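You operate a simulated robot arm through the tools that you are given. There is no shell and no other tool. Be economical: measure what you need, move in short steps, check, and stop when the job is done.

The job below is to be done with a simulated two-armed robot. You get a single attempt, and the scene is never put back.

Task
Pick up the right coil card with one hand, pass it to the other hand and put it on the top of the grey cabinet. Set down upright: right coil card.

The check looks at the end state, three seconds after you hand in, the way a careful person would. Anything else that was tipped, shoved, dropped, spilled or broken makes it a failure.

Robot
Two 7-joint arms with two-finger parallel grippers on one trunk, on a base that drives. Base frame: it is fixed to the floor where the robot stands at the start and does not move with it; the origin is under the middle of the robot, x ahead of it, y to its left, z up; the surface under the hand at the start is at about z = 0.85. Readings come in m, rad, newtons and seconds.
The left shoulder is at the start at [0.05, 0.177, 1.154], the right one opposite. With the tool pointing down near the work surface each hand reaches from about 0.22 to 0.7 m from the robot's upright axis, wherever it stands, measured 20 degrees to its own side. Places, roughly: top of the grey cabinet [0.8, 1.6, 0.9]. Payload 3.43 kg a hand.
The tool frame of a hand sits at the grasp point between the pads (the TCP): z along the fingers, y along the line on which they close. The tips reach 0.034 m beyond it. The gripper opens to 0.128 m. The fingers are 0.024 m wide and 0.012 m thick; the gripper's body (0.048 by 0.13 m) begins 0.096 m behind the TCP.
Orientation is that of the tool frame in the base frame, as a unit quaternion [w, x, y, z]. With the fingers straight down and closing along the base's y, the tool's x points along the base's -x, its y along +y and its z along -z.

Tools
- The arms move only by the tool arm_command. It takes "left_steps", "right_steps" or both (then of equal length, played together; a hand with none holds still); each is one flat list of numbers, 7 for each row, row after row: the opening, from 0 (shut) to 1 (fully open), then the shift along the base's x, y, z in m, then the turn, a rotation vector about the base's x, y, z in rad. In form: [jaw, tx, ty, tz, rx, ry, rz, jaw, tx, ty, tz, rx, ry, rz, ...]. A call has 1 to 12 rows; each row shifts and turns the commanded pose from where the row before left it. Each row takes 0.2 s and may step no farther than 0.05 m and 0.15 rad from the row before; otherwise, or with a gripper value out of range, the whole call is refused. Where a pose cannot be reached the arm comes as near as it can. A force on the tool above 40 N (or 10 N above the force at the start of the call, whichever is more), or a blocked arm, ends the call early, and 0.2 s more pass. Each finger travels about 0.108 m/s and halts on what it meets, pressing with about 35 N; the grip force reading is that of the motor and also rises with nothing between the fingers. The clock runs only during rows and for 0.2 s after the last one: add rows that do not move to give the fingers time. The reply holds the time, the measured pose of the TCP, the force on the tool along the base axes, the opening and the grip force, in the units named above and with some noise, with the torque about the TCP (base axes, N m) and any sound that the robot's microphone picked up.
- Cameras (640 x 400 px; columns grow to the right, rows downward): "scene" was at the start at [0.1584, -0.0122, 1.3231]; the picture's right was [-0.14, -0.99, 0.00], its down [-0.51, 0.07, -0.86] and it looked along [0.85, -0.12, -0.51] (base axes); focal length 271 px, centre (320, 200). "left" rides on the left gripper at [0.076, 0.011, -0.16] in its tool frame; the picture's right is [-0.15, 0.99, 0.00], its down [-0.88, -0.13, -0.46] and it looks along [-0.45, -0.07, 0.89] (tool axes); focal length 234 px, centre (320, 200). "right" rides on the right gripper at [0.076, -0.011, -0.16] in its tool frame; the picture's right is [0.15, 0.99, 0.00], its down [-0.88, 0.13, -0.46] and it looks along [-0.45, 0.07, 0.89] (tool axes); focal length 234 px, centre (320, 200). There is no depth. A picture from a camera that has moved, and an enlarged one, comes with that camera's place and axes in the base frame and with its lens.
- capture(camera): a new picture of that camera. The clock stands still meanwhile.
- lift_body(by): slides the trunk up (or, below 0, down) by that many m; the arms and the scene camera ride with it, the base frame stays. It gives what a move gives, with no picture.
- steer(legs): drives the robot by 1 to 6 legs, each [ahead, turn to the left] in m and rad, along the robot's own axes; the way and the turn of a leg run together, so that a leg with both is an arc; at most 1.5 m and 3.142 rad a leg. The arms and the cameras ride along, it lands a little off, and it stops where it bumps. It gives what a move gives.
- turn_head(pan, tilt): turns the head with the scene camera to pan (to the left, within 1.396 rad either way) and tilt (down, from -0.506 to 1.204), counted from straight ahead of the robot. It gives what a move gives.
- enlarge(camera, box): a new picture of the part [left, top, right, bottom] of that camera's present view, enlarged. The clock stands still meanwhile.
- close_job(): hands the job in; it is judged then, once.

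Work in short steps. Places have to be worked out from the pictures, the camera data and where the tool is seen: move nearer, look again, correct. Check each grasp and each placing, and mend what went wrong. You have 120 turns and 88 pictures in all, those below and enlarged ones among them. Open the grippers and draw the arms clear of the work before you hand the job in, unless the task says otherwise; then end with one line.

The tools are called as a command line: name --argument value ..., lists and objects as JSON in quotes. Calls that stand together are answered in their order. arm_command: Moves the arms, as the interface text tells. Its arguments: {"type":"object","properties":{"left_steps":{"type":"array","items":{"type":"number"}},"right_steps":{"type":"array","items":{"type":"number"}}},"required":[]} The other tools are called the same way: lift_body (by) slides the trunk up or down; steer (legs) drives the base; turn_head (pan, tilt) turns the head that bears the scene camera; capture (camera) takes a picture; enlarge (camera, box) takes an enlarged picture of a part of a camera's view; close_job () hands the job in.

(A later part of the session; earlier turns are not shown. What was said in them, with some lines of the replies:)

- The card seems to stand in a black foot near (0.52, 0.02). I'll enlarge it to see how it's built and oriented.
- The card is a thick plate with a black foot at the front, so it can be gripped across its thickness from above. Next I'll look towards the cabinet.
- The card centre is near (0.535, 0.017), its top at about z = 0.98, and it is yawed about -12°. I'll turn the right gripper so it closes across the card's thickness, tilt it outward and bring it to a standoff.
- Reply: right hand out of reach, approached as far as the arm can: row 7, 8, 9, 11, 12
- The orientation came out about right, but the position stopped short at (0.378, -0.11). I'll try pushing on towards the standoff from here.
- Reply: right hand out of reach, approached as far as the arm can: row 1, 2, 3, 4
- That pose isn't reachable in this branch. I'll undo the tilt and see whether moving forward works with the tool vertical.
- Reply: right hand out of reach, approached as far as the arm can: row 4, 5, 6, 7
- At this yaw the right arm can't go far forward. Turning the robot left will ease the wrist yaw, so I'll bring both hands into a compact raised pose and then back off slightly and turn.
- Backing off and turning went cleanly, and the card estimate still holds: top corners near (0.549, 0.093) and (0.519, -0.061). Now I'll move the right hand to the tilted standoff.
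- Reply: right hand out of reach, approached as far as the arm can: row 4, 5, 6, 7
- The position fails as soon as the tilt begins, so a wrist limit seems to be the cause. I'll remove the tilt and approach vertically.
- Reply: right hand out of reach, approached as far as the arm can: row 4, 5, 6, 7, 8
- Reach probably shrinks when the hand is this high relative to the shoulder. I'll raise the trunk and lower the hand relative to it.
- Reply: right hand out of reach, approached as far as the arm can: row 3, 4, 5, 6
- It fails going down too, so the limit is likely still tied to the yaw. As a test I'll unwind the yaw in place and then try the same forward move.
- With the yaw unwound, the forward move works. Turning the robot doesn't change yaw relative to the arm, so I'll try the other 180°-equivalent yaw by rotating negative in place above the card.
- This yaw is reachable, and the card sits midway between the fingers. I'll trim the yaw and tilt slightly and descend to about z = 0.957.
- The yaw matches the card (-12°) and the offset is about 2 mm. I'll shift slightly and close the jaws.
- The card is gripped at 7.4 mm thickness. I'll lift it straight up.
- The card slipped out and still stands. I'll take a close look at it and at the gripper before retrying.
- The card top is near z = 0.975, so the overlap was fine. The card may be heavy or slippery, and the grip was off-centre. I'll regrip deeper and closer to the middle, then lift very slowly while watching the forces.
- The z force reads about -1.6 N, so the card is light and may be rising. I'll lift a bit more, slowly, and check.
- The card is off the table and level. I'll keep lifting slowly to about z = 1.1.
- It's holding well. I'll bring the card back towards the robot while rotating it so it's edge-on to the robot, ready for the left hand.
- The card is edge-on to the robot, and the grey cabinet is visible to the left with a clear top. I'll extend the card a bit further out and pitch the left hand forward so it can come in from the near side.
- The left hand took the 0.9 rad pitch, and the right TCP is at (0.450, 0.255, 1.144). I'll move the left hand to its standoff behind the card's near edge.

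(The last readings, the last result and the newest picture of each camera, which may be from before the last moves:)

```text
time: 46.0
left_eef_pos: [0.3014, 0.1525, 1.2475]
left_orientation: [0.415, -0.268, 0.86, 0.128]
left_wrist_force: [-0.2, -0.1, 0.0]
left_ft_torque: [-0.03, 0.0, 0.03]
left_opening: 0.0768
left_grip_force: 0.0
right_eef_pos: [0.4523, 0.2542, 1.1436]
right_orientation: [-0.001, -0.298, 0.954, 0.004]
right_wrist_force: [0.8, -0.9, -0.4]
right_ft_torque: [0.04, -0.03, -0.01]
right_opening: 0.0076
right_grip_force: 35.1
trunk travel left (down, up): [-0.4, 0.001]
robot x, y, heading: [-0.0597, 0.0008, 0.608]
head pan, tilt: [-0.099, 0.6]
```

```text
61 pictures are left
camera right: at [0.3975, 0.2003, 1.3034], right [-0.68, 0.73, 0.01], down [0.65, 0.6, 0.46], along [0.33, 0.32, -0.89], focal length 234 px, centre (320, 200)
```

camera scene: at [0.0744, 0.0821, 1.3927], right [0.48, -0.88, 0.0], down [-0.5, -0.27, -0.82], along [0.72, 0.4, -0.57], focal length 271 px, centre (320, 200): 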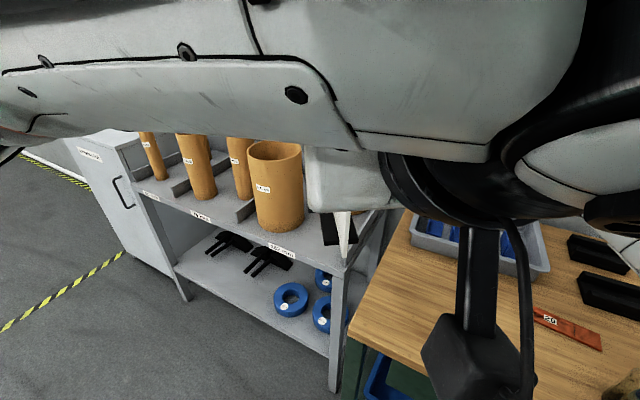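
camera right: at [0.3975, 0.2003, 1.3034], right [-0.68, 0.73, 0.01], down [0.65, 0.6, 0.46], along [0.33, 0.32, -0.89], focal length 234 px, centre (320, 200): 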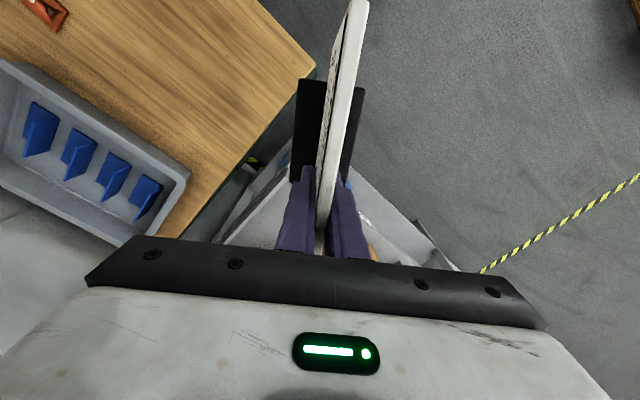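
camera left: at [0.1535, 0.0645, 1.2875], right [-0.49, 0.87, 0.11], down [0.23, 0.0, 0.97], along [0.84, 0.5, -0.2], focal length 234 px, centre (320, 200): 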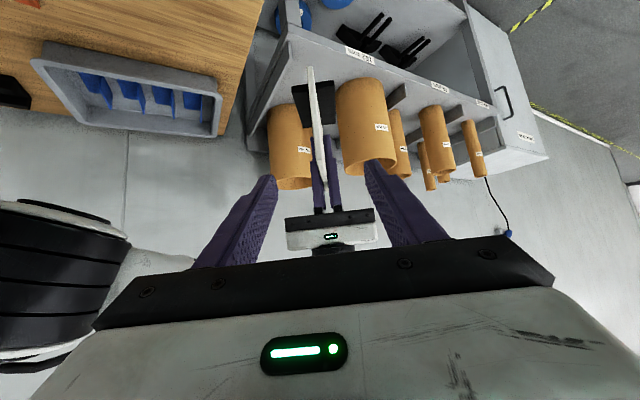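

The card's near edge lies midway between the left fingers. I'll advance along the left tool axis onto the card, leaving the jaws open.

arm_command --left_steps '[0.6, 0.0138, 0.0093, -0.0131, 0, 0, 0, 0.6, 0.0138, 0.0093, -0.0131, 0, 0, 0, 0.6, 0.0138, 0.0093, -0.0131, 0, 0, 0, 0.6, 0.0138, 0.0093, -0.0131, 0, 0, 0, 0.6, 0.0138, 0.0093, -0.0131, 0, 0, 0, 0.6, 0.0138, 0.0093, -0.0131, 0, 0, 0, 0.6, 0.0138, 0.0093, -0.0131, 0, 0, 0]'

capture --camera "left"

capture --camera "right"

```text
time: 47.6
left_eef_pos: [0.3969, 0.2191, 1.1551]
left_orientation: [0.416, -0.268, 0.859, 0.128]
left_wrist_force: [-0.4, 0.8, 0.2]
left_ft_torque: [0.01, 0.03, 0.03]
left_opening: 0.0765
left_grip_force: 0.0
right_eef_pos: [0.4516, 0.255, 1.143]
right_orientation: [-0.001, -0.298, 0.955, 0.004]
right_wrist_force: [0.8, -0.3, -1.0]
right_ft_torque: [0.02, -0.03, 0.0]
right_opening: 0.0077
right_grip_force: 34.9
trunk travel left (down, up): [-0.4, 0.001]
robot x, y, heading: [-0.0611, -0.0017, 0.603]
head pan, tilt: [-0.099, 0.6]
```

```text
60 pictures are left
camera left: at [0.2494, 0.1319, 1.1955], right [-0.49, 0.87, 0.11], down [0.23, 0.0, 0.97], along [0.84, 0.5, -0.2], focal length 234 px, centre (320, 200)
```

left: 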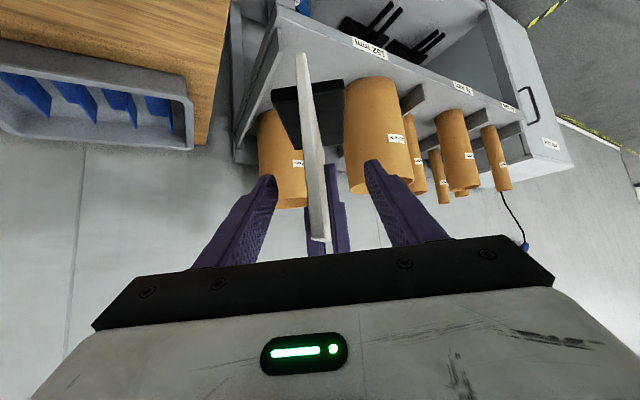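

```text
59 pictures are left
camera right: at [0.3973, 0.2013, 1.3033], right [-0.68, 0.73, 0.01], down [0.65, 0.6, 0.46], along [0.33, 0.32, -0.89], focal length 234 px, centre (320, 200)
```

right: 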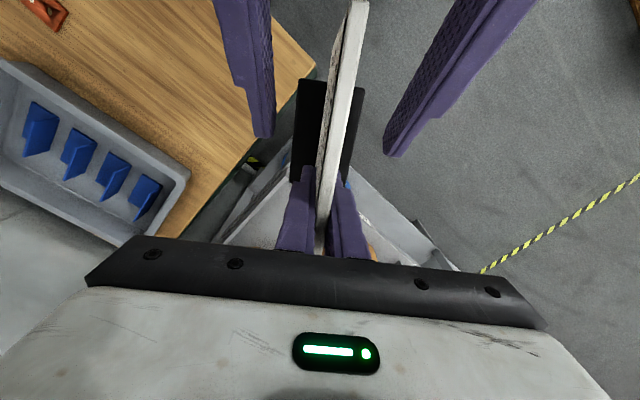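

Both views show the card centred between the left fingers and clear of the right fingers. I'll close the left jaws.

arm_command --left_steps '[0.3, 0, 0, 0, 0, 0, 0, 0.1, 0, 0, 0, 0, 0, 0, 0, 0, 0, 0, 0, 0, 0, 0, 0, 0, 0, 0, 0, 0, 0, 0, 0, 0, 0, 0, 0]'

capture --camera "right"

capture --camera "left"

```text
time: 48.8
left_eef_pos: [0.3953, 0.2175, 1.1552]
left_orientation: [0.416, -0.268, 0.86, 0.127]
left_wrist_force: [4.8, -3.1, 0.8]
left_ft_torque: [0.86, 0.56, 0.22]
left_opening: 0.0076
left_grip_force: 35.1
right_eef_pos: [0.451, 0.2564, 1.1439]
right_orientation: [-0.002, -0.297, 0.955, 0.004]
right_wrist_force: [-4.8, 2.5, 0.0]
right_ft_torque: [-0.88, -0.58, -0.58]
right_opening: 0.0077
right_grip_force: 34.8
trunk travel left (down, up): [-0.4, 0.001]
robot x, y, heading: [-0.0589, 0.0022, 0.602]
head pan, tilt: [-0.099, 0.6]
```

```text
58 pictures are left
camera right: at [0.3968, 0.2013, 1.3035], right [-0.68, 0.73, 0.01], down [0.65, 0.6, 0.46], along [0.33, 0.32, -0.89], focal length 234 px, centre (320, 200)
```

right: 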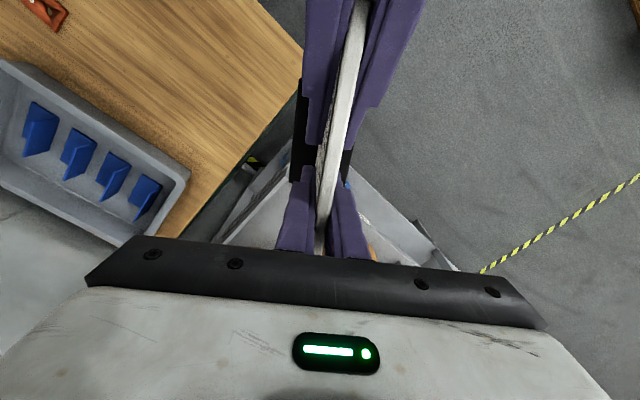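

```text
57 pictures are left
camera left: at [0.2489, 0.1313, 1.1955], right [-0.49, 0.87, 0.11], down [0.23, 0.0, 0.97], along [0.84, 0.5, -0.2], focal length 234 px, centre (320, 200)
```

left: 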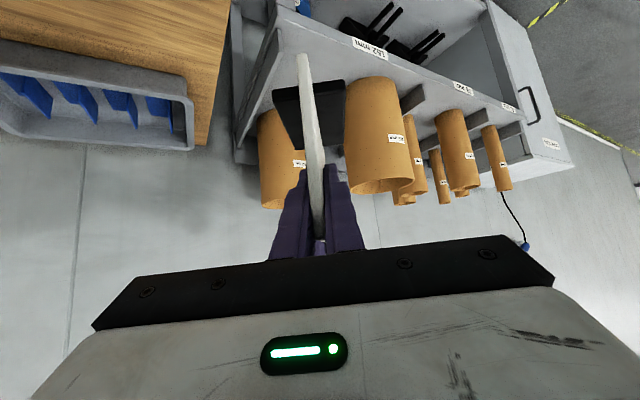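

Both hands hold the card with only modest strain. I'll open the right hand and then check the left grip.

arm_command --right_steps '[0.15, 0, 0, 0, 0, 0, 0, 0.4, 0, 0, 0, 0, 0, 0, 0.6, 0, 0, 0, 0, 0, 0, 0.6, 0, 0, 0, 0, 0, 0]' --left_steps '[0, 0, 0, 0, 0, 0, 0, 0, 0, 0, 0, 0, 0, 0, 0, 0, 0, 0, 0, 0, 0, 0, 0, 0, 0, 0, 0, 0]'

capture --camera "right"

capture --camera "left"

```text
time: 49.8
left_eef_pos: [0.3968, 0.2186, 1.1559]
left_orientation: [0.415, -0.269, 0.86, 0.128]
left_wrist_force: [0.4, -0.3, 0.4]
left_ft_torque: [-0.03, 0.06, 0.03]
left_opening: 0.0078
left_grip_force: 34.7
right_eef_pos: [0.4507, 0.2546, 1.1427]
right_orientation: [-0.002, -0.298, 0.955, 0.005]
right_wrist_force: [0.1, -0.1, -0.6]
right_ft_torque: [0.01, 0.01, -0.01]
right_opening: 0.0768
right_grip_force: 0.1
trunk travel left (down, up): [-0.4, 0.001]
robot x, y, heading: [-0.0651, -0.0002, 0.602]
head pan, tilt: [-0.099, 0.6]
```

```text
56 pictures are left
camera right: at [0.3971, 0.2011, 1.3035], right [-0.68, 0.73, 0.01], down [0.65, 0.6, 0.46], along [0.33, 0.32, -0.89], focal length 234 px, centre (320, 200)
```

right: 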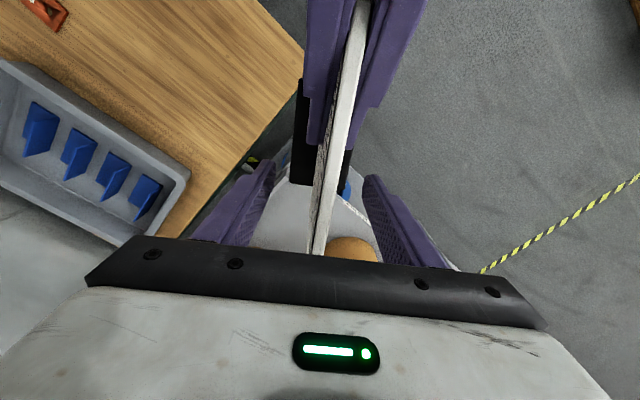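

```text
55 pictures are left
camera left: at [0.249, 0.1315, 1.1955], right [-0.49, 0.87, 0.11], down [0.23, 0.0, 0.97], along [0.84, 0.5, -0.2], focal length 234 px, centre (320, 200)
```

left: 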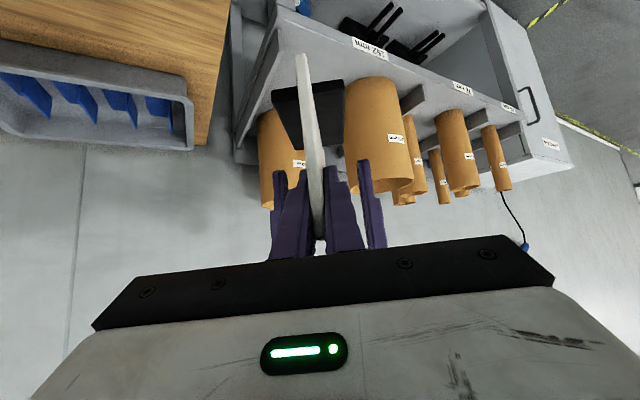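

The left hand holds the card steadily. I'll raise the right hand straight up and move it away to the right.

arm_command --right_steps '[0.6, 0, 0, 0.03, 0, 0, 0, 0.6, 0, 0, 0.03, 0, 0, 0, 0.6, 0, 0, 0.03, 0, 0, 0, 0.6, 0, 0, 0.03, 0, 0, 0, 0.6, 0, 0, 0.03, 0, 0, 0, 0.6, 0.003, -0.045, 0, 0, 0, 0, 0.6, 0.003, -0.045, 0, 0, 0, 0, 0.6, 0.003, -0.045, 0, 0, 0, 0, 0.6, 0.003, -0.045, 0, 0, 0, 0, 0.6, 0.003, -0.045, 0, 0, 0, 0, 0.6, 0.003, -0.045, 0, 0, 0, 0, 0.6, 0, -0.045, 0, 0, 0, 0]'

capture --camera "scene"

```text
time: 52.4
left_eef_pos: [0.3971, 0.2162, 1.156]
left_orientation: [0.415, -0.268, 0.86, 0.129]
left_wrist_force: [0.9, 0.3, -0.2]
left_ft_torque: [-0.01, 0.1, 0.02]
left_opening: 0.0076
left_grip_force: 35.5
right_eef_pos: [0.4644, -0.0627, 1.2888]
right_orientation: [-0.002, -0.297, 0.955, 0.005]
right_wrist_force: [-0.3, -0.6, -1.0]
right_ft_torque: [0.02, -0.02, 0.0]
right_opening: 0.0768
right_grip_force: 0.1
right hand out of reach, approached as far as the arm can: row 5
trunk travel left (down, up): [-0.4, 0.001]
robot x, y, heading: [-0.0596, 0.0009, 0.601]
head pan, tilt: [-0.099, 0.6]
```

```text
54 pictures are left
camera scene: at [0.0737, 0.0815, 1.3929], right [0.48, -0.88, 0.0], down [-0.49, -0.27, -0.83], along [0.72, 0.4, -0.56], focal length 271 px, centre (320, 200)
```

scene: 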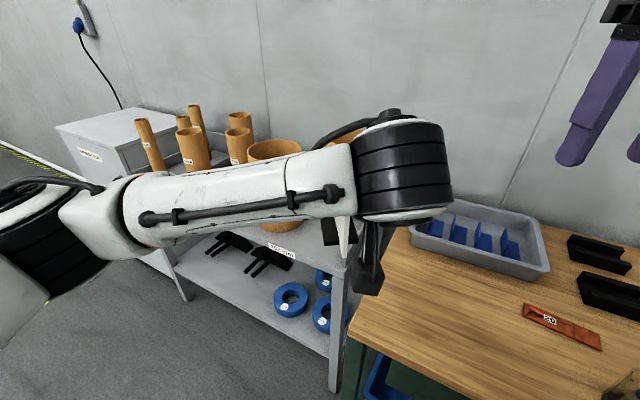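

The cabinet top appears to span x from about 0.63 to 1.08 and y from about 1.42 to 2.0, and it is clear. I'll back off slightly and turn to face along the aisle, then look.

steer --legs '[[-0.12, 0], [0, 0.97]]'

turn_head --pan 0.5 --tilt 0.5

capture --camera "scene"

capture --camera "left"

```text
time: 56.0
left_eef_pos: [-0.0685, 0.4305, 1.1557]
left_orientation: [0.312, -0.63, 0.644, 0.303]
left_wrist_force: [0.0, 0.2, -2.3]
left_ft_torque: [-0.08, -0.03, -0.02]
left_opening: 0.0074
left_grip_force: 35.0
right_eef_pos: [0.198, 0.3222, 1.2907]
right_orientation: [-0.003, -0.699, 0.715, 0.004]
right_wrist_force: [-0.9, -0.2, 0.3]
right_ft_torque: [-0.01, -0.04, -0.02]
right_opening: 0.0767
right_grip_force: 0.0
trunk travel left (down, up): [-0.4, 0.001]
robot x, y, heading: [-0.1572, -0.0712, 1.544]
head pan, tilt: [-0.099, 0.6]
```

```text
time: 57.0
left_eef_pos: [-0.0683, 0.4298, 1.1554]
left_orientation: [0.312, -0.63, 0.644, 0.303]
left_wrist_force: [0.2, 0.0, -1.2]
left_ft_torque: [-0.08, 0.03, -0.01]
left_opening: 0.0078
left_grip_force: 35.2
right_eef_pos: [0.198, 0.3221, 1.2894]
right_orientation: [-0.003, -0.699, 0.715, 0.004]
right_wrist_force: [0.7, 0.1, 0.9]
right_ft_torque: [0.0, 0.01, 0.02]
right_opening: 0.0767
right_grip_force: 0.1
trunk travel left (down, up): [-0.4, 0.001]
robot x, y, heading: [-0.1612, -0.0663, 1.547]
head pan, tilt: [0.499, 0.499]
```

```text
53 pictures are left
camera scene: at [-0.1999, 0.0839, 1.4018], right [0.89, 0.46, 0.0], down [0.22, -0.43, -0.88], along [-0.4, 0.78, -0.48], focal length 271 px, centre (320, 200)
```

scene: 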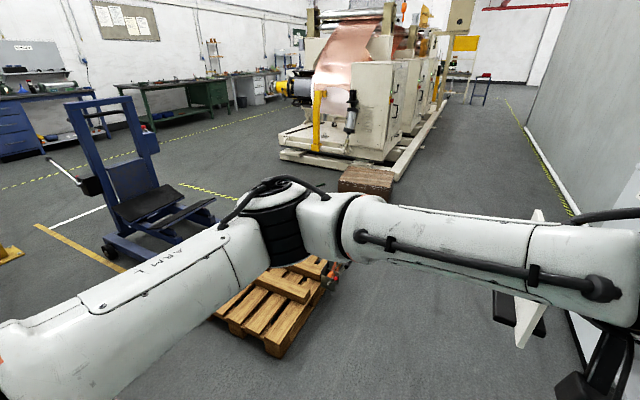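

```text
52 pictures are left
camera left: at [-0.083, 0.2597, 1.1956], right [-0.99, 0.11, 0.11], down [0.13, 0.19, 0.97], along [0.09, 0.98, -0.2], focal length 234 px, centre (320, 200)
```

left: 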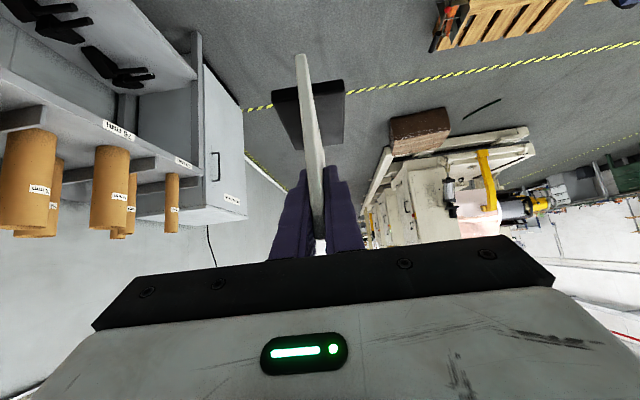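

The lane is clear: the pallet lies at x below about -0.75 and the cart front is at about 0.55. I'll drive along the aisle and turn to face the cabinet.

steer --legs '[[1.0, 0], [0.79, 0], [0, -1.546]]'

turn_head --pan 0.0 --tilt 0.6

capture --camera "scene"

capture --camera "left"

capture --camera "right"

```text
time: 69.9
left_eef_pos: [0.378, 1.6353, 1.1561]
left_orientation: [0.435, 0.011, 0.9, -0.007]
left_wrist_force: [0.2, 0.2, -1.5]
left_ft_torque: [0.0, 0.07, -0.01]
left_opening: 0.0076
left_grip_force: 35.0
right_eef_pos: [0.2685, 1.3696, 1.2884]
right_orientation: [0.0, 0.013, 1.0, 0.004]
right_wrist_force: [-0.3, 0.4, 0.2]
right_ft_torque: [0.02, 0.02, 0.0]
right_opening: 0.0767
right_grip_force: 0.0
trunk travel left (down, up): [-0.4, 0.001]
robot x, y, heading: [-0.1173, 1.7273, -0.027]
head pan, tilt: [0.499, 0.499]
```

```text
time: 70.8
left_eef_pos: [0.3776, 1.6347, 1.1568]
left_orientation: [0.434, 0.011, 0.901, -0.007]
left_wrist_force: [0.1, 0.6, -0.6]
left_ft_torque: [0.01, 0.04, 0.01]
left_opening: 0.0078
left_grip_force: 34.7
right_eef_pos: [0.2677, 1.3677, 1.2891]
right_orientation: [0.0, 0.013, 1.0, 0.004]
right_wrist_force: [0.2, -0.3, 0.1]
right_ft_torque: [-0.02, -0.01, 0.01]
right_opening: 0.0767
right_grip_force: 0.1
trunk travel left (down, up): [-0.4, 0.001]
robot x, y, heading: [-0.1185, 1.7222, -0.028]
head pan, tilt: [0.0, 0.6]
```

```text
51 pictures are left
camera scene: at [0.0379, 1.7232, 1.3927], right [-0.03, -1.0, 0.0], down [-0.56, 0.01, -0.83], along [0.82, -0.02, -0.56], focal length 271 px, centre (320, 200)
```

scene: 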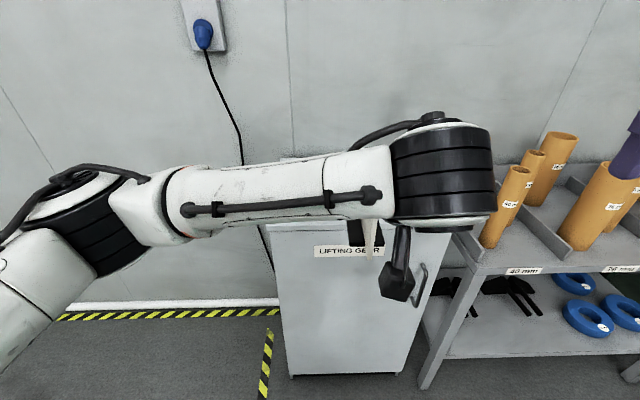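

```text
50 pictures are left
camera left: at [0.2072, 1.6517, 1.1955], right [0.12, 0.99, 0.11], down [0.19, -0.13, 0.97], along [0.98, -0.09, -0.2], focal length 234 px, centre (320, 200)
```

left: 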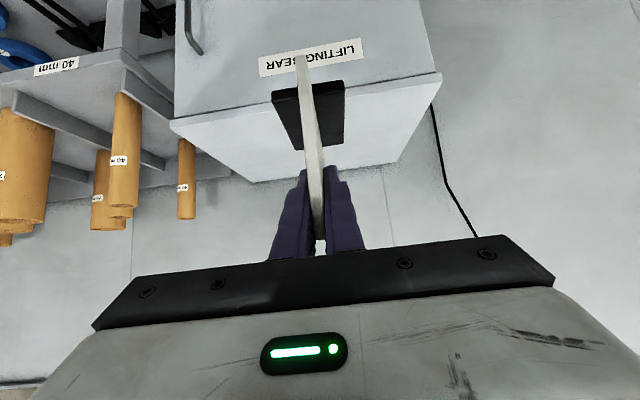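

```text
49 pictures are left
camera right: at [0.1938, 1.3572, 1.4494], right [-0.12, 0.99, 0.01], down [0.88, 0.1, 0.46], along [0.45, 0.06, -0.89], focal length 234 px, centre (320, 200)
```

right: 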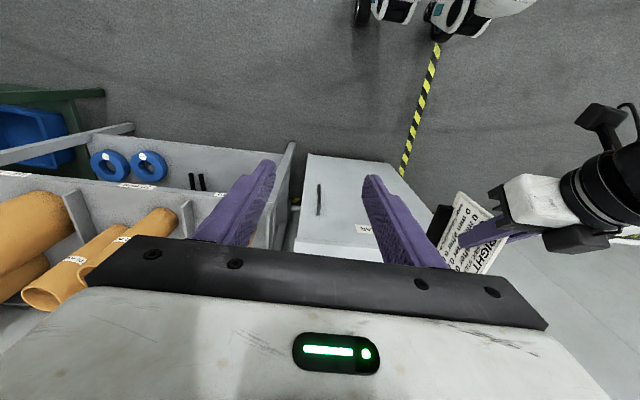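

The cabinet top comes out at x from 0.63 to 1.11 and y from 1.31 to 1.88, with nothing on it. I'll drive straight in by 0.34 m, still well short of the cabinet front.

steer --legs '[[0.34, 0.027]]'

capture --camera "right"

capture --camera "left"

```text
time: 73.1
left_eef_pos: [0.7312, 1.6383, 1.1556]
left_orientation: [0.435, 0.002, 0.901, -0.003]
left_wrist_force: [0.2, 0.1, -2.2]
left_ft_torque: [0.05, 0.08, -0.01]
left_opening: 0.0078
left_grip_force: 35.3
right_eef_pos: [0.6261, 1.372, 1.2893]
right_orientation: [0.0, 0.003, 1.0, 0.005]
right_wrist_force: [-0.6, -0.3, 0.1]
right_ft_torque: [0.0, -0.02, 0.0]
right_opening: 0.0769
right_grip_force: 0.1
trunk travel left (down, up): [-0.4, 0.001]
robot x, y, heading: [0.2255, 1.7219, 0.001]
head pan, tilt: [0.0, 0.6]
```

```text
48 pictures are left
camera right: at [0.5526, 1.3582, 1.4493], right [-0.14, 0.99, 0.01], down [0.88, 0.12, 0.46], along [0.45, 0.07, -0.89], focal length 234 px, centre (320, 200)
```

right: 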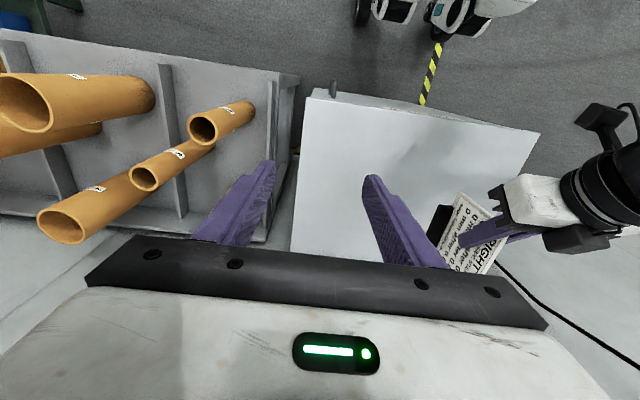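

```text
47 pictures are left
camera left: at [0.5597, 1.6529, 1.1954], right [0.1, 0.99, 0.11], down [0.19, -0.13, 0.97], along [0.98, -0.07, -0.2], focal length 234 px, centre (320, 200)
```

left: 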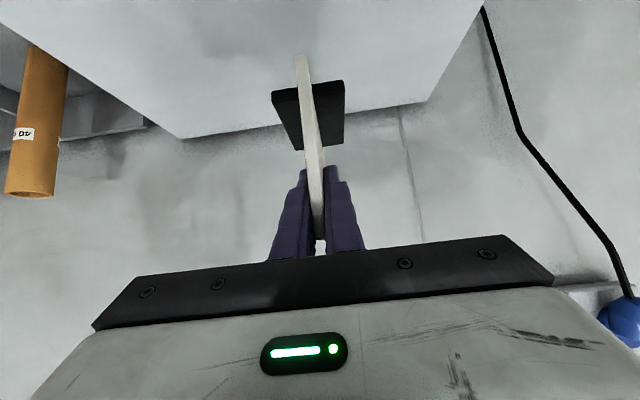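

The card is already over the cabinet. I'll check that it's level, then nudge it inward and lower part of the way.

arm_command --left_steps '[0, 0.01, -0.006, 0, 0, 0, 0, 0, 0.015, -0.01, -0.005, 0, 0, 0, 0, 0.015, -0.01, -0.015, 0, 0, 0, 0, 0.01, -0.006, -0.015, 0, 0, 0, 0, 0, 0, -0.015, 0, 0, 0, 0, 0, 0, -0.015, 0, 0, 0, 0, 0, 0, -0.015, 0, 0, 0, 0, 0, 0, -0.015, 0, 0, 0, 0, 0, 0, -0.015, 0, 0, 0, 0, 0, 0, -0.01, 0, 0, 0]'

capture --camera "right"

capture --camera "scene"

capture --camera "left"

```text
time: 75.3
left_eef_pos: [0.7812, 1.6065, 1.0345]
left_orientation: [0.435, 0.002, 0.9, -0.002]
left_wrist_force: [-0.3, -0.7, -2.2]
left_ft_torque: [0.0, 0.04, 0.01]
left_opening: 0.0076
left_grip_force: 34.7
right_eef_pos: [0.6271, 1.3708, 1.2897]
right_orientation: [0.0, 0.002, 1.0, 0.004]
right_wrist_force: [-1.4, 0.8, 0.7]
right_ft_torque: [0.0, -0.02, 0.02]
right_opening: 0.0767
right_grip_force: 0.2
trunk travel left (down, up): [-0.4, 0.001]
robot x, y, heading: [0.2299, 1.722, -0.006]
head pan, tilt: [0.0, 0.6]
```

```text
46 pictures are left
camera right: at [0.5521, 1.3582, 1.4494], right [-0.14, 0.99, 0.01], down [0.88, 0.12, 0.46], along [0.45, 0.07, -0.89], focal length 234 px, centre (320, 200)
```

right: 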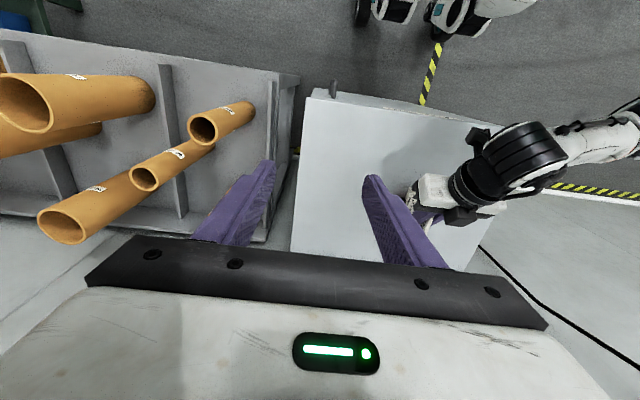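

```text
45 pictures are left
camera scene: at [0.3885, 1.7207, 1.3927], right [-0.01, -1.0, 0.0], down [-0.57, 0.0, -0.82], along [0.82, 0.0, -0.57], focal length 271 px, centre (320, 200)
```

scene: 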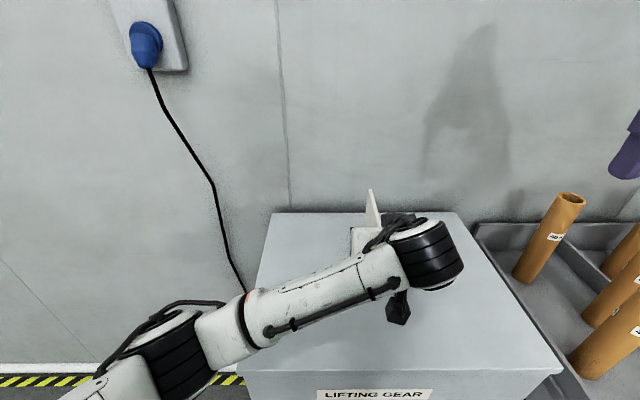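

```text
44 pictures are left
camera left: at [0.6097, 1.6195, 1.0748], right [0.1, 0.99, 0.11], down [0.19, -0.13, 0.97], along [0.98, -0.07, -0.2], focal length 234 px, centre (320, 200)
```

left: 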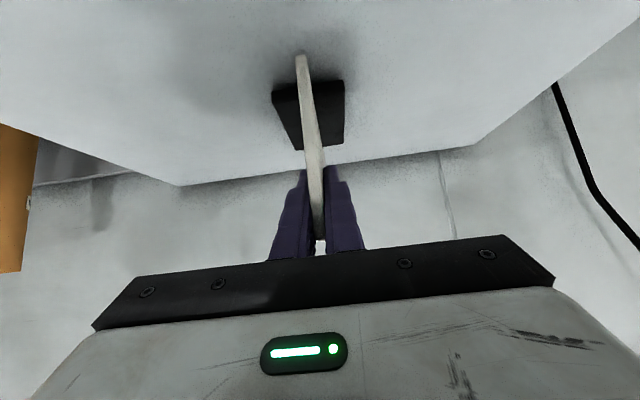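

I'll slide the right hand forward so its camera can see the card from the side and I can judge level and gap.

arm_command --right_steps '[0.6, 0.025, -0.01, 0, 0, 0, 0, 0.6, 0.025, -0.01, 0, 0, 0, 0, 0.6, 0.025, -0.01, 0, 0, 0, 0, 0.6, 0.025, 0, 0, 0, 0, 0.0, 0.6, 0, 0, 0, 0, 0, 0.1, 0.6, 0, 0, 0, 0, 0, 0.1, 0.6, 0, 0, 0, 0, 0, 0.1, 0.6, 0, 0, 0, 0, 0, 0.1]'

capture --camera "right"

```text
time: 77.1
left_eef_pos: [0.7809, 1.606, 1.0349]
left_orientation: [0.435, 0.002, 0.9, -0.003]
left_wrist_force: [-0.4, -0.3, -0.8]
left_ft_torque: [0.03, 0.09, 0.02]
left_opening: 0.0077
left_grip_force: 35.6
right_eef_pos: [0.6947, 1.38, 1.2639]
right_orientation: [0.001, -0.194, 0.981, 0.003]
right_wrist_force: [-1.1, -0.3, 0.1]
right_ft_torque: [0.0, 0.01, 0.0]
right_opening: 0.0765
right_grip_force: 0.1
right hand out of reach, approached as far as the arm can: row 6, 7, 8
trunk travel left (down, up): [-0.4, 0.001]
robot x, y, heading: [0.232, 1.7196, -0.006]
head pan, tilt: [0.0, 0.6]
```

```text
43 pictures are left
camera right: at [0.6299, 1.338, 1.4234], right [-0.51, 0.86, 0.01], down [0.76, 0.45, 0.46], along [0.39, 0.24, -0.89], focal length 234 px, centre (320, 200)
```

right: 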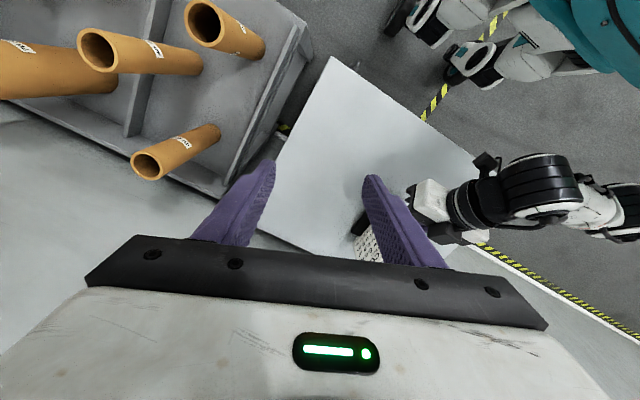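

The side view is blocked, but nothing changed in the grip through the transfer, so the card should still be level. I'll lower it in small steps and watch the force; contact is expected near TCP z ≈ 0.99.

arm_command --left_steps '[0, 0, 0, -0.007, 0, 0, 0, 0, 0, 0, -0.007, 0, 0, 0, 0, 0, 0, -0.007, 0, 0, 0, 0, 0, 0, -0.007, 0, 0, 0, 0, 0, 0, -0.005, 0, 0, 0]' --right_steps '[0.6, -0.03, 0, 0, 0, 0, -0.1, 0.6, -0.03, 0, 0, 0, 0, -0.1, 0.6, -0.03, -0.01, 0, 0, 0, -0.1, 0.6, -0.03, -0.01, 0, 0, 0, -0.05, 0.6, 0, 0, 0, 0, 0, -0.05]'

capture --camera "left"

enlarge --camera "scene" --box '[300, 160, 460, 260]'

```text
time: 78.3
left_eef_pos: [0.7793, 1.6055, 1.0103]
left_orientation: [0.443, 0.002, 0.897, -0.005]
left_wrist_force: [-2.6, -0.2, 33.3]
left_ft_torque: [0.79, 0.08, 0.46]
left_opening: 0.0076
left_grip_force: 34.7
right_eef_pos: [0.5703, 1.3588, 1.2649]
right_orientation: [0.002, 0.002, 1.0, 0.004]
right_wrist_force: [-0.2, -1.0, -0.9]
right_ft_torque: [0.02, -0.01, 0.0]
right_opening: 0.0764
right_grip_force: 0.0
trunk travel left (down, up): [-0.4, 0.001]
robot x, y, heading: [0.2307, 1.7189, -0.002]
head pan, tilt: [0.0, 0.6]
```

```text
42 pictures are left
camera left: at [0.6074, 1.6201, 1.0475], right [0.1, 0.99, 0.11], down [0.17, -0.13, 0.98], along [0.98, -0.07, -0.18], focal length 234 px, centre (320, 200)
```

left: 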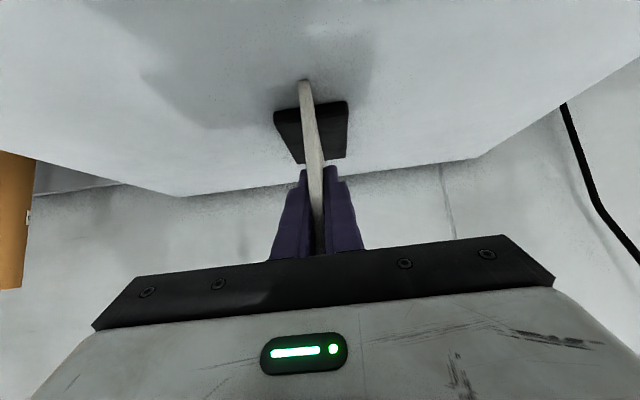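

```text
4.00 times, centred on (380, 210) of scene
camera zoom: at [0.3846, 1.7215, 1.3933], right [-0.01, -1.0, 0.0], down [-0.56, 0.0, -0.83], along [0.83, -0.01, -0.56], focal length 1084 px, centre (80, 160)
```

zoom: 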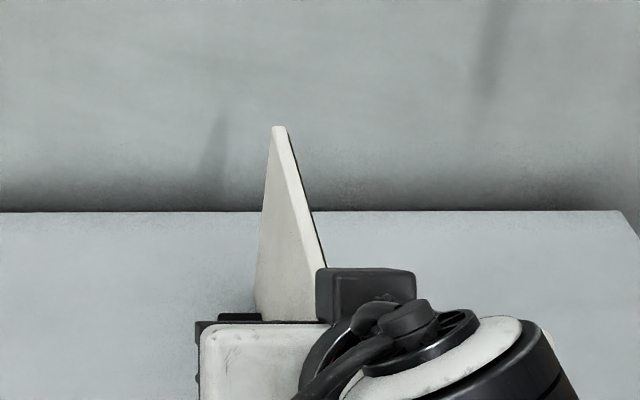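

The card has touched down with 33 N of press at TCP z = 1.010. I'll ease the command up in small amounts to relax the press before releasing.

arm_command --left_steps '[0, 0, 0, 0.003, 0, 0, 0, 0, 0, 0, 0.003, 0, 0, 0, 0, 0, 0, 0, 0, 0, 0]'

capture --camera "left"

```text
time: 79.1
left_eef_pos: [0.7784, 1.6056, 1.0095]
left_orientation: [0.437, 0.003, 0.9, -0.004]
left_wrist_force: [-2.2, -2.9, 15.7]
left_ft_torque: [0.16, -1.17, -0.16]
left_opening: 0.0077
left_grip_force: 34.9
right_eef_pos: [0.5737, 1.3561, 1.2641]
right_orientation: [0.001, 0.003, 1.0, 0.003]
right_wrist_force: [-0.2, -0.4, 0.4]
right_ft_torque: [0.0, 0.01, -0.02]
right_opening: 0.0769
right_grip_force: 0.1
trunk travel left (down, up): [-0.4, 0.001]
robot x, y, heading: [0.2334, 1.72, -0.004]
head pan, tilt: [0.0, 0.6]
```

```text
40 pictures are left
camera left: at [0.6079, 1.6202, 1.0492], right [0.1, 0.99, 0.11], down [0.19, -0.13, 0.97], along [0.98, -0.07, -0.2], focal length 234 px, centre (320, 200)
```

left: 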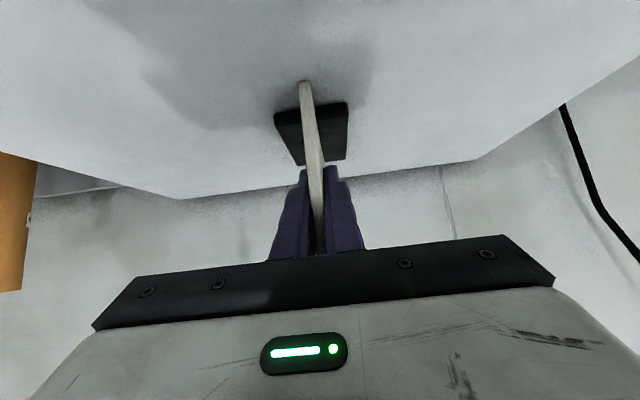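

The press has halved. I'll ease up a little more.

arm_command --left_steps '[0, 0, 0, 0.002, 0, 0, 0, 0, 0, 0, 0.002, 0, 0, 0, 0, 0, 0, 0, 0, 0, 0]'

enlarge --camera "left" --box '[220, 60, 420, 260]'

```text
time: 79.9
left_eef_pos: [0.78, 1.6083, 1.0105]
left_orientation: [0.433, 0.002, 0.901, -0.001]
left_wrist_force: [-1.5, -1.8, 3.9]
left_ft_torque: [-0.13, -0.57, -0.28]
left_opening: 0.0076
left_grip_force: 34.9
right_eef_pos: [0.5735, 1.3572, 1.2649]
right_orientation: [0.002, 0.003, 1.0, 0.004]
right_wrist_force: [-0.5, 0.0, -0.3]
right_ft_torque: [0.0, -0.04, 0.05]
right_opening: 0.0767
right_grip_force: 0.0
trunk travel left (down, up): [-0.4, 0.001]
robot x, y, heading: [0.2289, 1.7198, -0.01]
head pan, tilt: [0.0, 0.6]
```

```text
2.00 times, centred on (320, 160) of left
camera zoom: at [0.6088, 1.6209, 1.0507], right [0.1, 0.99, 0.11], down [0.19, -0.13, 0.97], along [0.98, -0.07, -0.2], focal length 468 px, centre (320, 280)
```

zoom: 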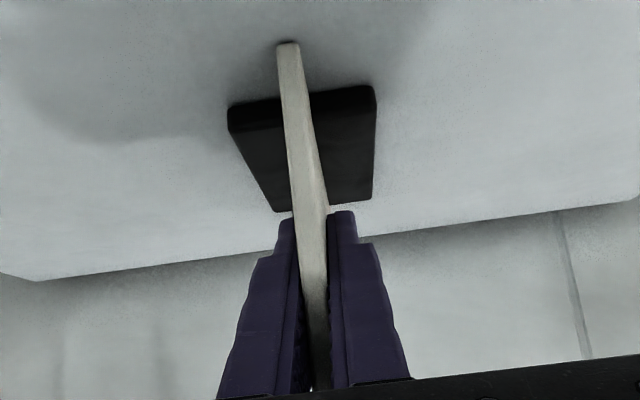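

Only a light residual press remains and the foot looks seated. I'll open the left jaws gradually.

arm_command --left_steps '[0, 0, 0, 0.001, 0, 0, 0, 0.1, 0, 0, 0, 0, 0, 0, 0.2, 0, 0, 0, 0, 0, 0, 0.4, 0, 0, 0, 0, 0, 0, 0.6, 0, 0, 0, 0, 0, 0, 0.6, 0, 0, 0, 0, 0, 0]'

capture --camera "left"

```text
time: 81.3
left_eef_pos: [0.78, 1.6082, 1.0137]
left_orientation: [0.435, 0.001, 0.9, -0.002]
left_wrist_force: [0.1, 0.2, -0.1]
left_ft_torque: [0.01, 0.03, 0.01]
left_opening: 0.0767
left_grip_force: 0.2
right_eef_pos: [0.5749, 1.357, 1.2643]
right_orientation: [-0.001, 0.003, 1.0, 0.004]
right_wrist_force: [-0.2, 0.9, -0.5]
right_ft_torque: [-0.03, 0.0, 0.03]
right_opening: 0.0768
right_grip_force: 0.0
trunk travel left (down, up): [-0.4, 0.001]
robot x, y, heading: [0.2351, 1.7216, -0.007]
head pan, tilt: [0.0, 0.6]
```

```text
38 pictures are left
camera left: at [0.6088, 1.6211, 1.0533], right [0.1, 0.99, 0.11], down [0.19, -0.13, 0.97], along [0.98, -0.07, -0.2], focal length 234 px, centre (320, 200)
```

left: 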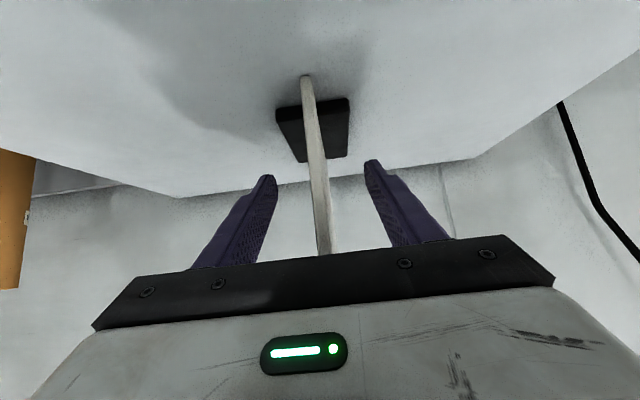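

The card stands upright by itself between the open fingers. I'll retreat straight back along the tool axis.

arm_command --left_steps '[0.6, -0.0196, 0, 0.0155, 0, 0, 0, 0.6, -0.0196, 0, 0.0155, 0, 0, 0, 0.6, -0.0196, 0, 0.0155, 0, 0, 0, 0.6, -0.0196, 0, 0.0155, 0, 0, 0, 0.6, -0.0196, 0, 0.0155, 0, 0, 0, 0.6, -0.0196, 0, 0.0155, 0, 0, 0, 0.6, -0.0196, 0, 0.0155, 0, 0, 0, 0.6, -0.0196, 0, 0.0155, 0, 0, 0]'

capture --camera "left"

capture --camera "right"

```text
time: 83.3
left_eef_pos: [0.6807, 1.6526, 1.0635]
left_orientation: [0.436, -0.007, 0.899, 0.036]
left_wrist_force: [-0.3, -0.2, -0.1]
left_ft_torque: [0.02, -0.03, 0.02]
left_opening: 0.0768
left_grip_force: 0.2
left hand out of reach, approached as far as the arm can: row 6, 7, 8
right_eef_pos: [0.5756, 1.3583, 1.2654]
right_orientation: [0.0, 0.002, 1.0, 0.004]
right_wrist_force: [0.2, 0.5, 0.5]
right_ft_torque: [-0.01, 0.06, -0.01]
right_opening: 0.0768
right_grip_force: 0.1
trunk travel left (down, up): [-0.4, 0.001]
robot x, y, heading: [0.233, 1.7195, -0.007]
head pan, tilt: [0.0, 0.6]
stopped in row 8 (left hand): the arm was blocked; the commanded pose is now the measured one
```

```text
37 pictures are left
camera left: at [0.5091, 1.6546, 1.1034], right [0.05, 0.98, 0.17], down [0.2, -0.18, 0.96], along [0.98, -0.01, -0.2], focal length 234 px, centre (320, 200)
```

left: 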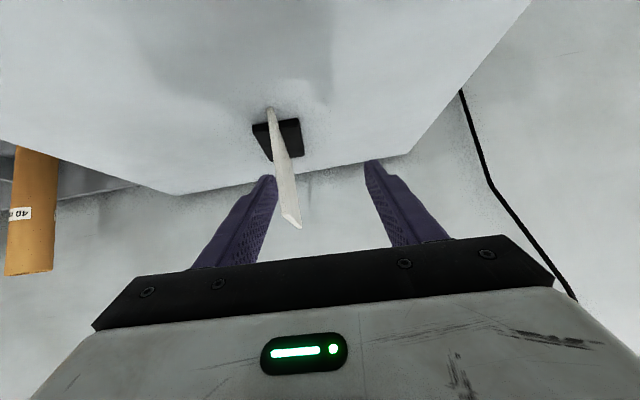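

```text
36 pictures are left
camera right: at [0.4998, 1.3444, 1.4244], right [-0.14, 0.99, 0.01], down [0.88, 0.12, 0.46], along [0.45, 0.07, -0.89], focal length 234 px, centre (320, 200)
```

right: 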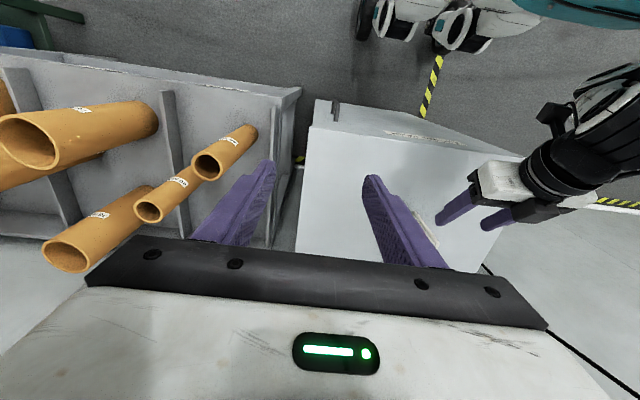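

The left fingers are clear of the card, and the arm only reached its own limit. I'll back the robot straight away from the cabinet.

steer --legs '[[-0.3, 0]]'

arm_command --left_steps '[0.6, 0, 0.03, 0.01, 0, 0, 0, 0.6, 0, 0.04, 0.01, 0, 0, 0, 0.6, 0, 0.04, 0, 0, 0, 0, 0.6, 0, 0.04, 0, 0, 0, 0, 0.6, 0, 0.04, 0, 0, 0, 0]'

turn_head --pan -0.1 --tilt 0.45

capture --camera "scene"

```text
time: 85.3
left_eef_pos: [0.3886, 1.6536, 1.0643]
left_orientation: [0.436, -0.007, 0.899, 0.036]
left_wrist_force: [-0.3, 0.3, -0.6]
left_ft_torque: [0.02, 0.0, 0.0]
left_opening: 0.0768
left_grip_force: 0.0
right_eef_pos: [0.2828, 1.3593, 1.2646]
right_orientation: [0.0, 0.001, 1.0, 0.004]
right_wrist_force: [0.2, -0.1, 1.4]
right_ft_torque: [0.01, 0.01, 0.01]
right_opening: 0.0772
right_grip_force: 0.0
trunk travel left (down, up): [-0.4, 0.001]
robot x, y, heading: [-0.0619, 1.7235, -0.007]
head pan, tilt: [0.0, 0.6]
```

```text
time: 86.5
left_eef_pos: [0.3905, 1.8436, 1.091]
left_orientation: [0.443, -0.006, 0.896, 0.037]
left_wrist_force: [0.4, 0.0, -0.3]
left_ft_torque: [-0.01, 0.01, 0.01]
left_opening: 0.0771
left_grip_force: 0.0
right_eef_pos: [0.2836, 1.3603, 1.2639]
right_orientation: [0.001, 0.001, 1.0, 0.003]
right_wrist_force: [0.0, 0.1, 0.2]
right_ft_torque: [-0.01, -0.01, 0.01]
right_opening: 0.0768
right_grip_force: 0.1
trunk travel left (down, up): [-0.4, 0.001]
robot x, y, heading: [-0.064, 1.7265, -0.004]
head pan, tilt: [0.0, 0.6]
```

```text
time: 87.2
left_eef_pos: [0.3917, 1.8432, 1.0889]
left_orientation: [0.441, -0.007, 0.897, 0.038]
left_wrist_force: [-0.2, -0.4, -0.3]
left_ft_torque: [0.0, 0.0, 0.01]
left_opening: 0.0766
left_grip_force: 0.0
right_eef_pos: [0.2838, 1.3593, 1.2639]
right_orientation: [0.0, 0.001, 1.0, 0.004]
right_wrist_force: [-0.1, -0.7, -0.1]
right_ft_torque: [0.03, 0.02, 0.03]
right_opening: 0.0768
right_grip_force: 0.1
trunk travel left (down, up): [-0.4, 0.001]
robot x, y, heading: [-0.06, 1.7228, -0.004]
head pan, tilt: [-0.099, 0.45]
```

```text
35 pictures are left
camera scene: at [0.0997, 1.7134, 1.4062], right [-0.1, -0.99, 0.0], down [-0.43, 0.04, -0.9], along [0.9, -0.09, -0.44], focal length 271 px, centre (320, 200)
```

scene: 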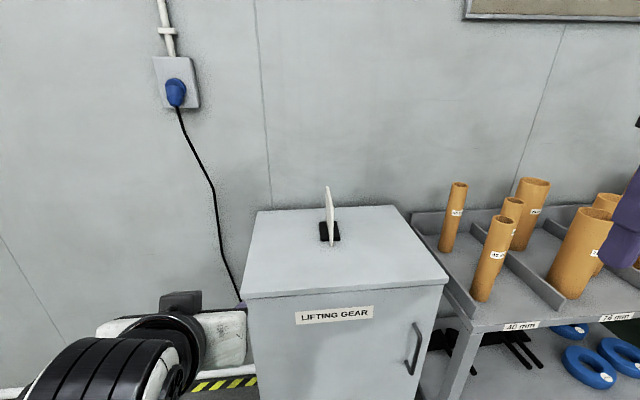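

The scene shows the card upright on its foot, well inside the cabinet top, with both hands empty and clear. I'll take one enlarged look to confirm before handing in.

enlarge --camera "scene" --box '[250, 160, 410, 260]'

```text
4.00 times, centred on (330, 210) of scene
camera zoom: at [0.0997, 1.7134, 1.4062], right [-0.1, -0.99, 0.0], down [-0.43, 0.04, -0.9], along [0.9, -0.09, -0.44], focal length 1084 px, centre (280, 160)
```

zoom: 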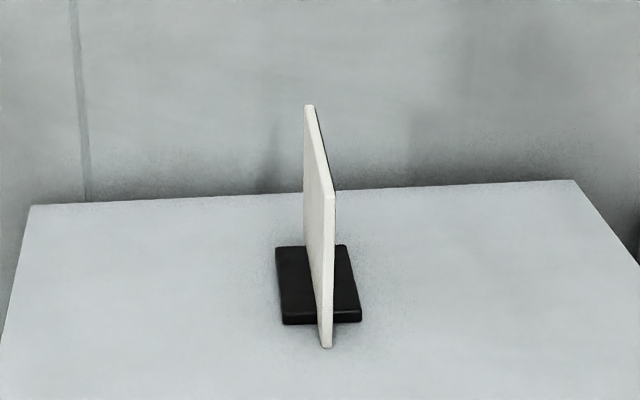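

The card stands upright on its foot on the cabinet top, so I'm handing the job in.

close_job

```text
The job is handed in.
```

The right coil card was picked up with the right hand, passed to the left hand in the air, and now stands upright on top of the grey cabinet, with both grippers open and clear.
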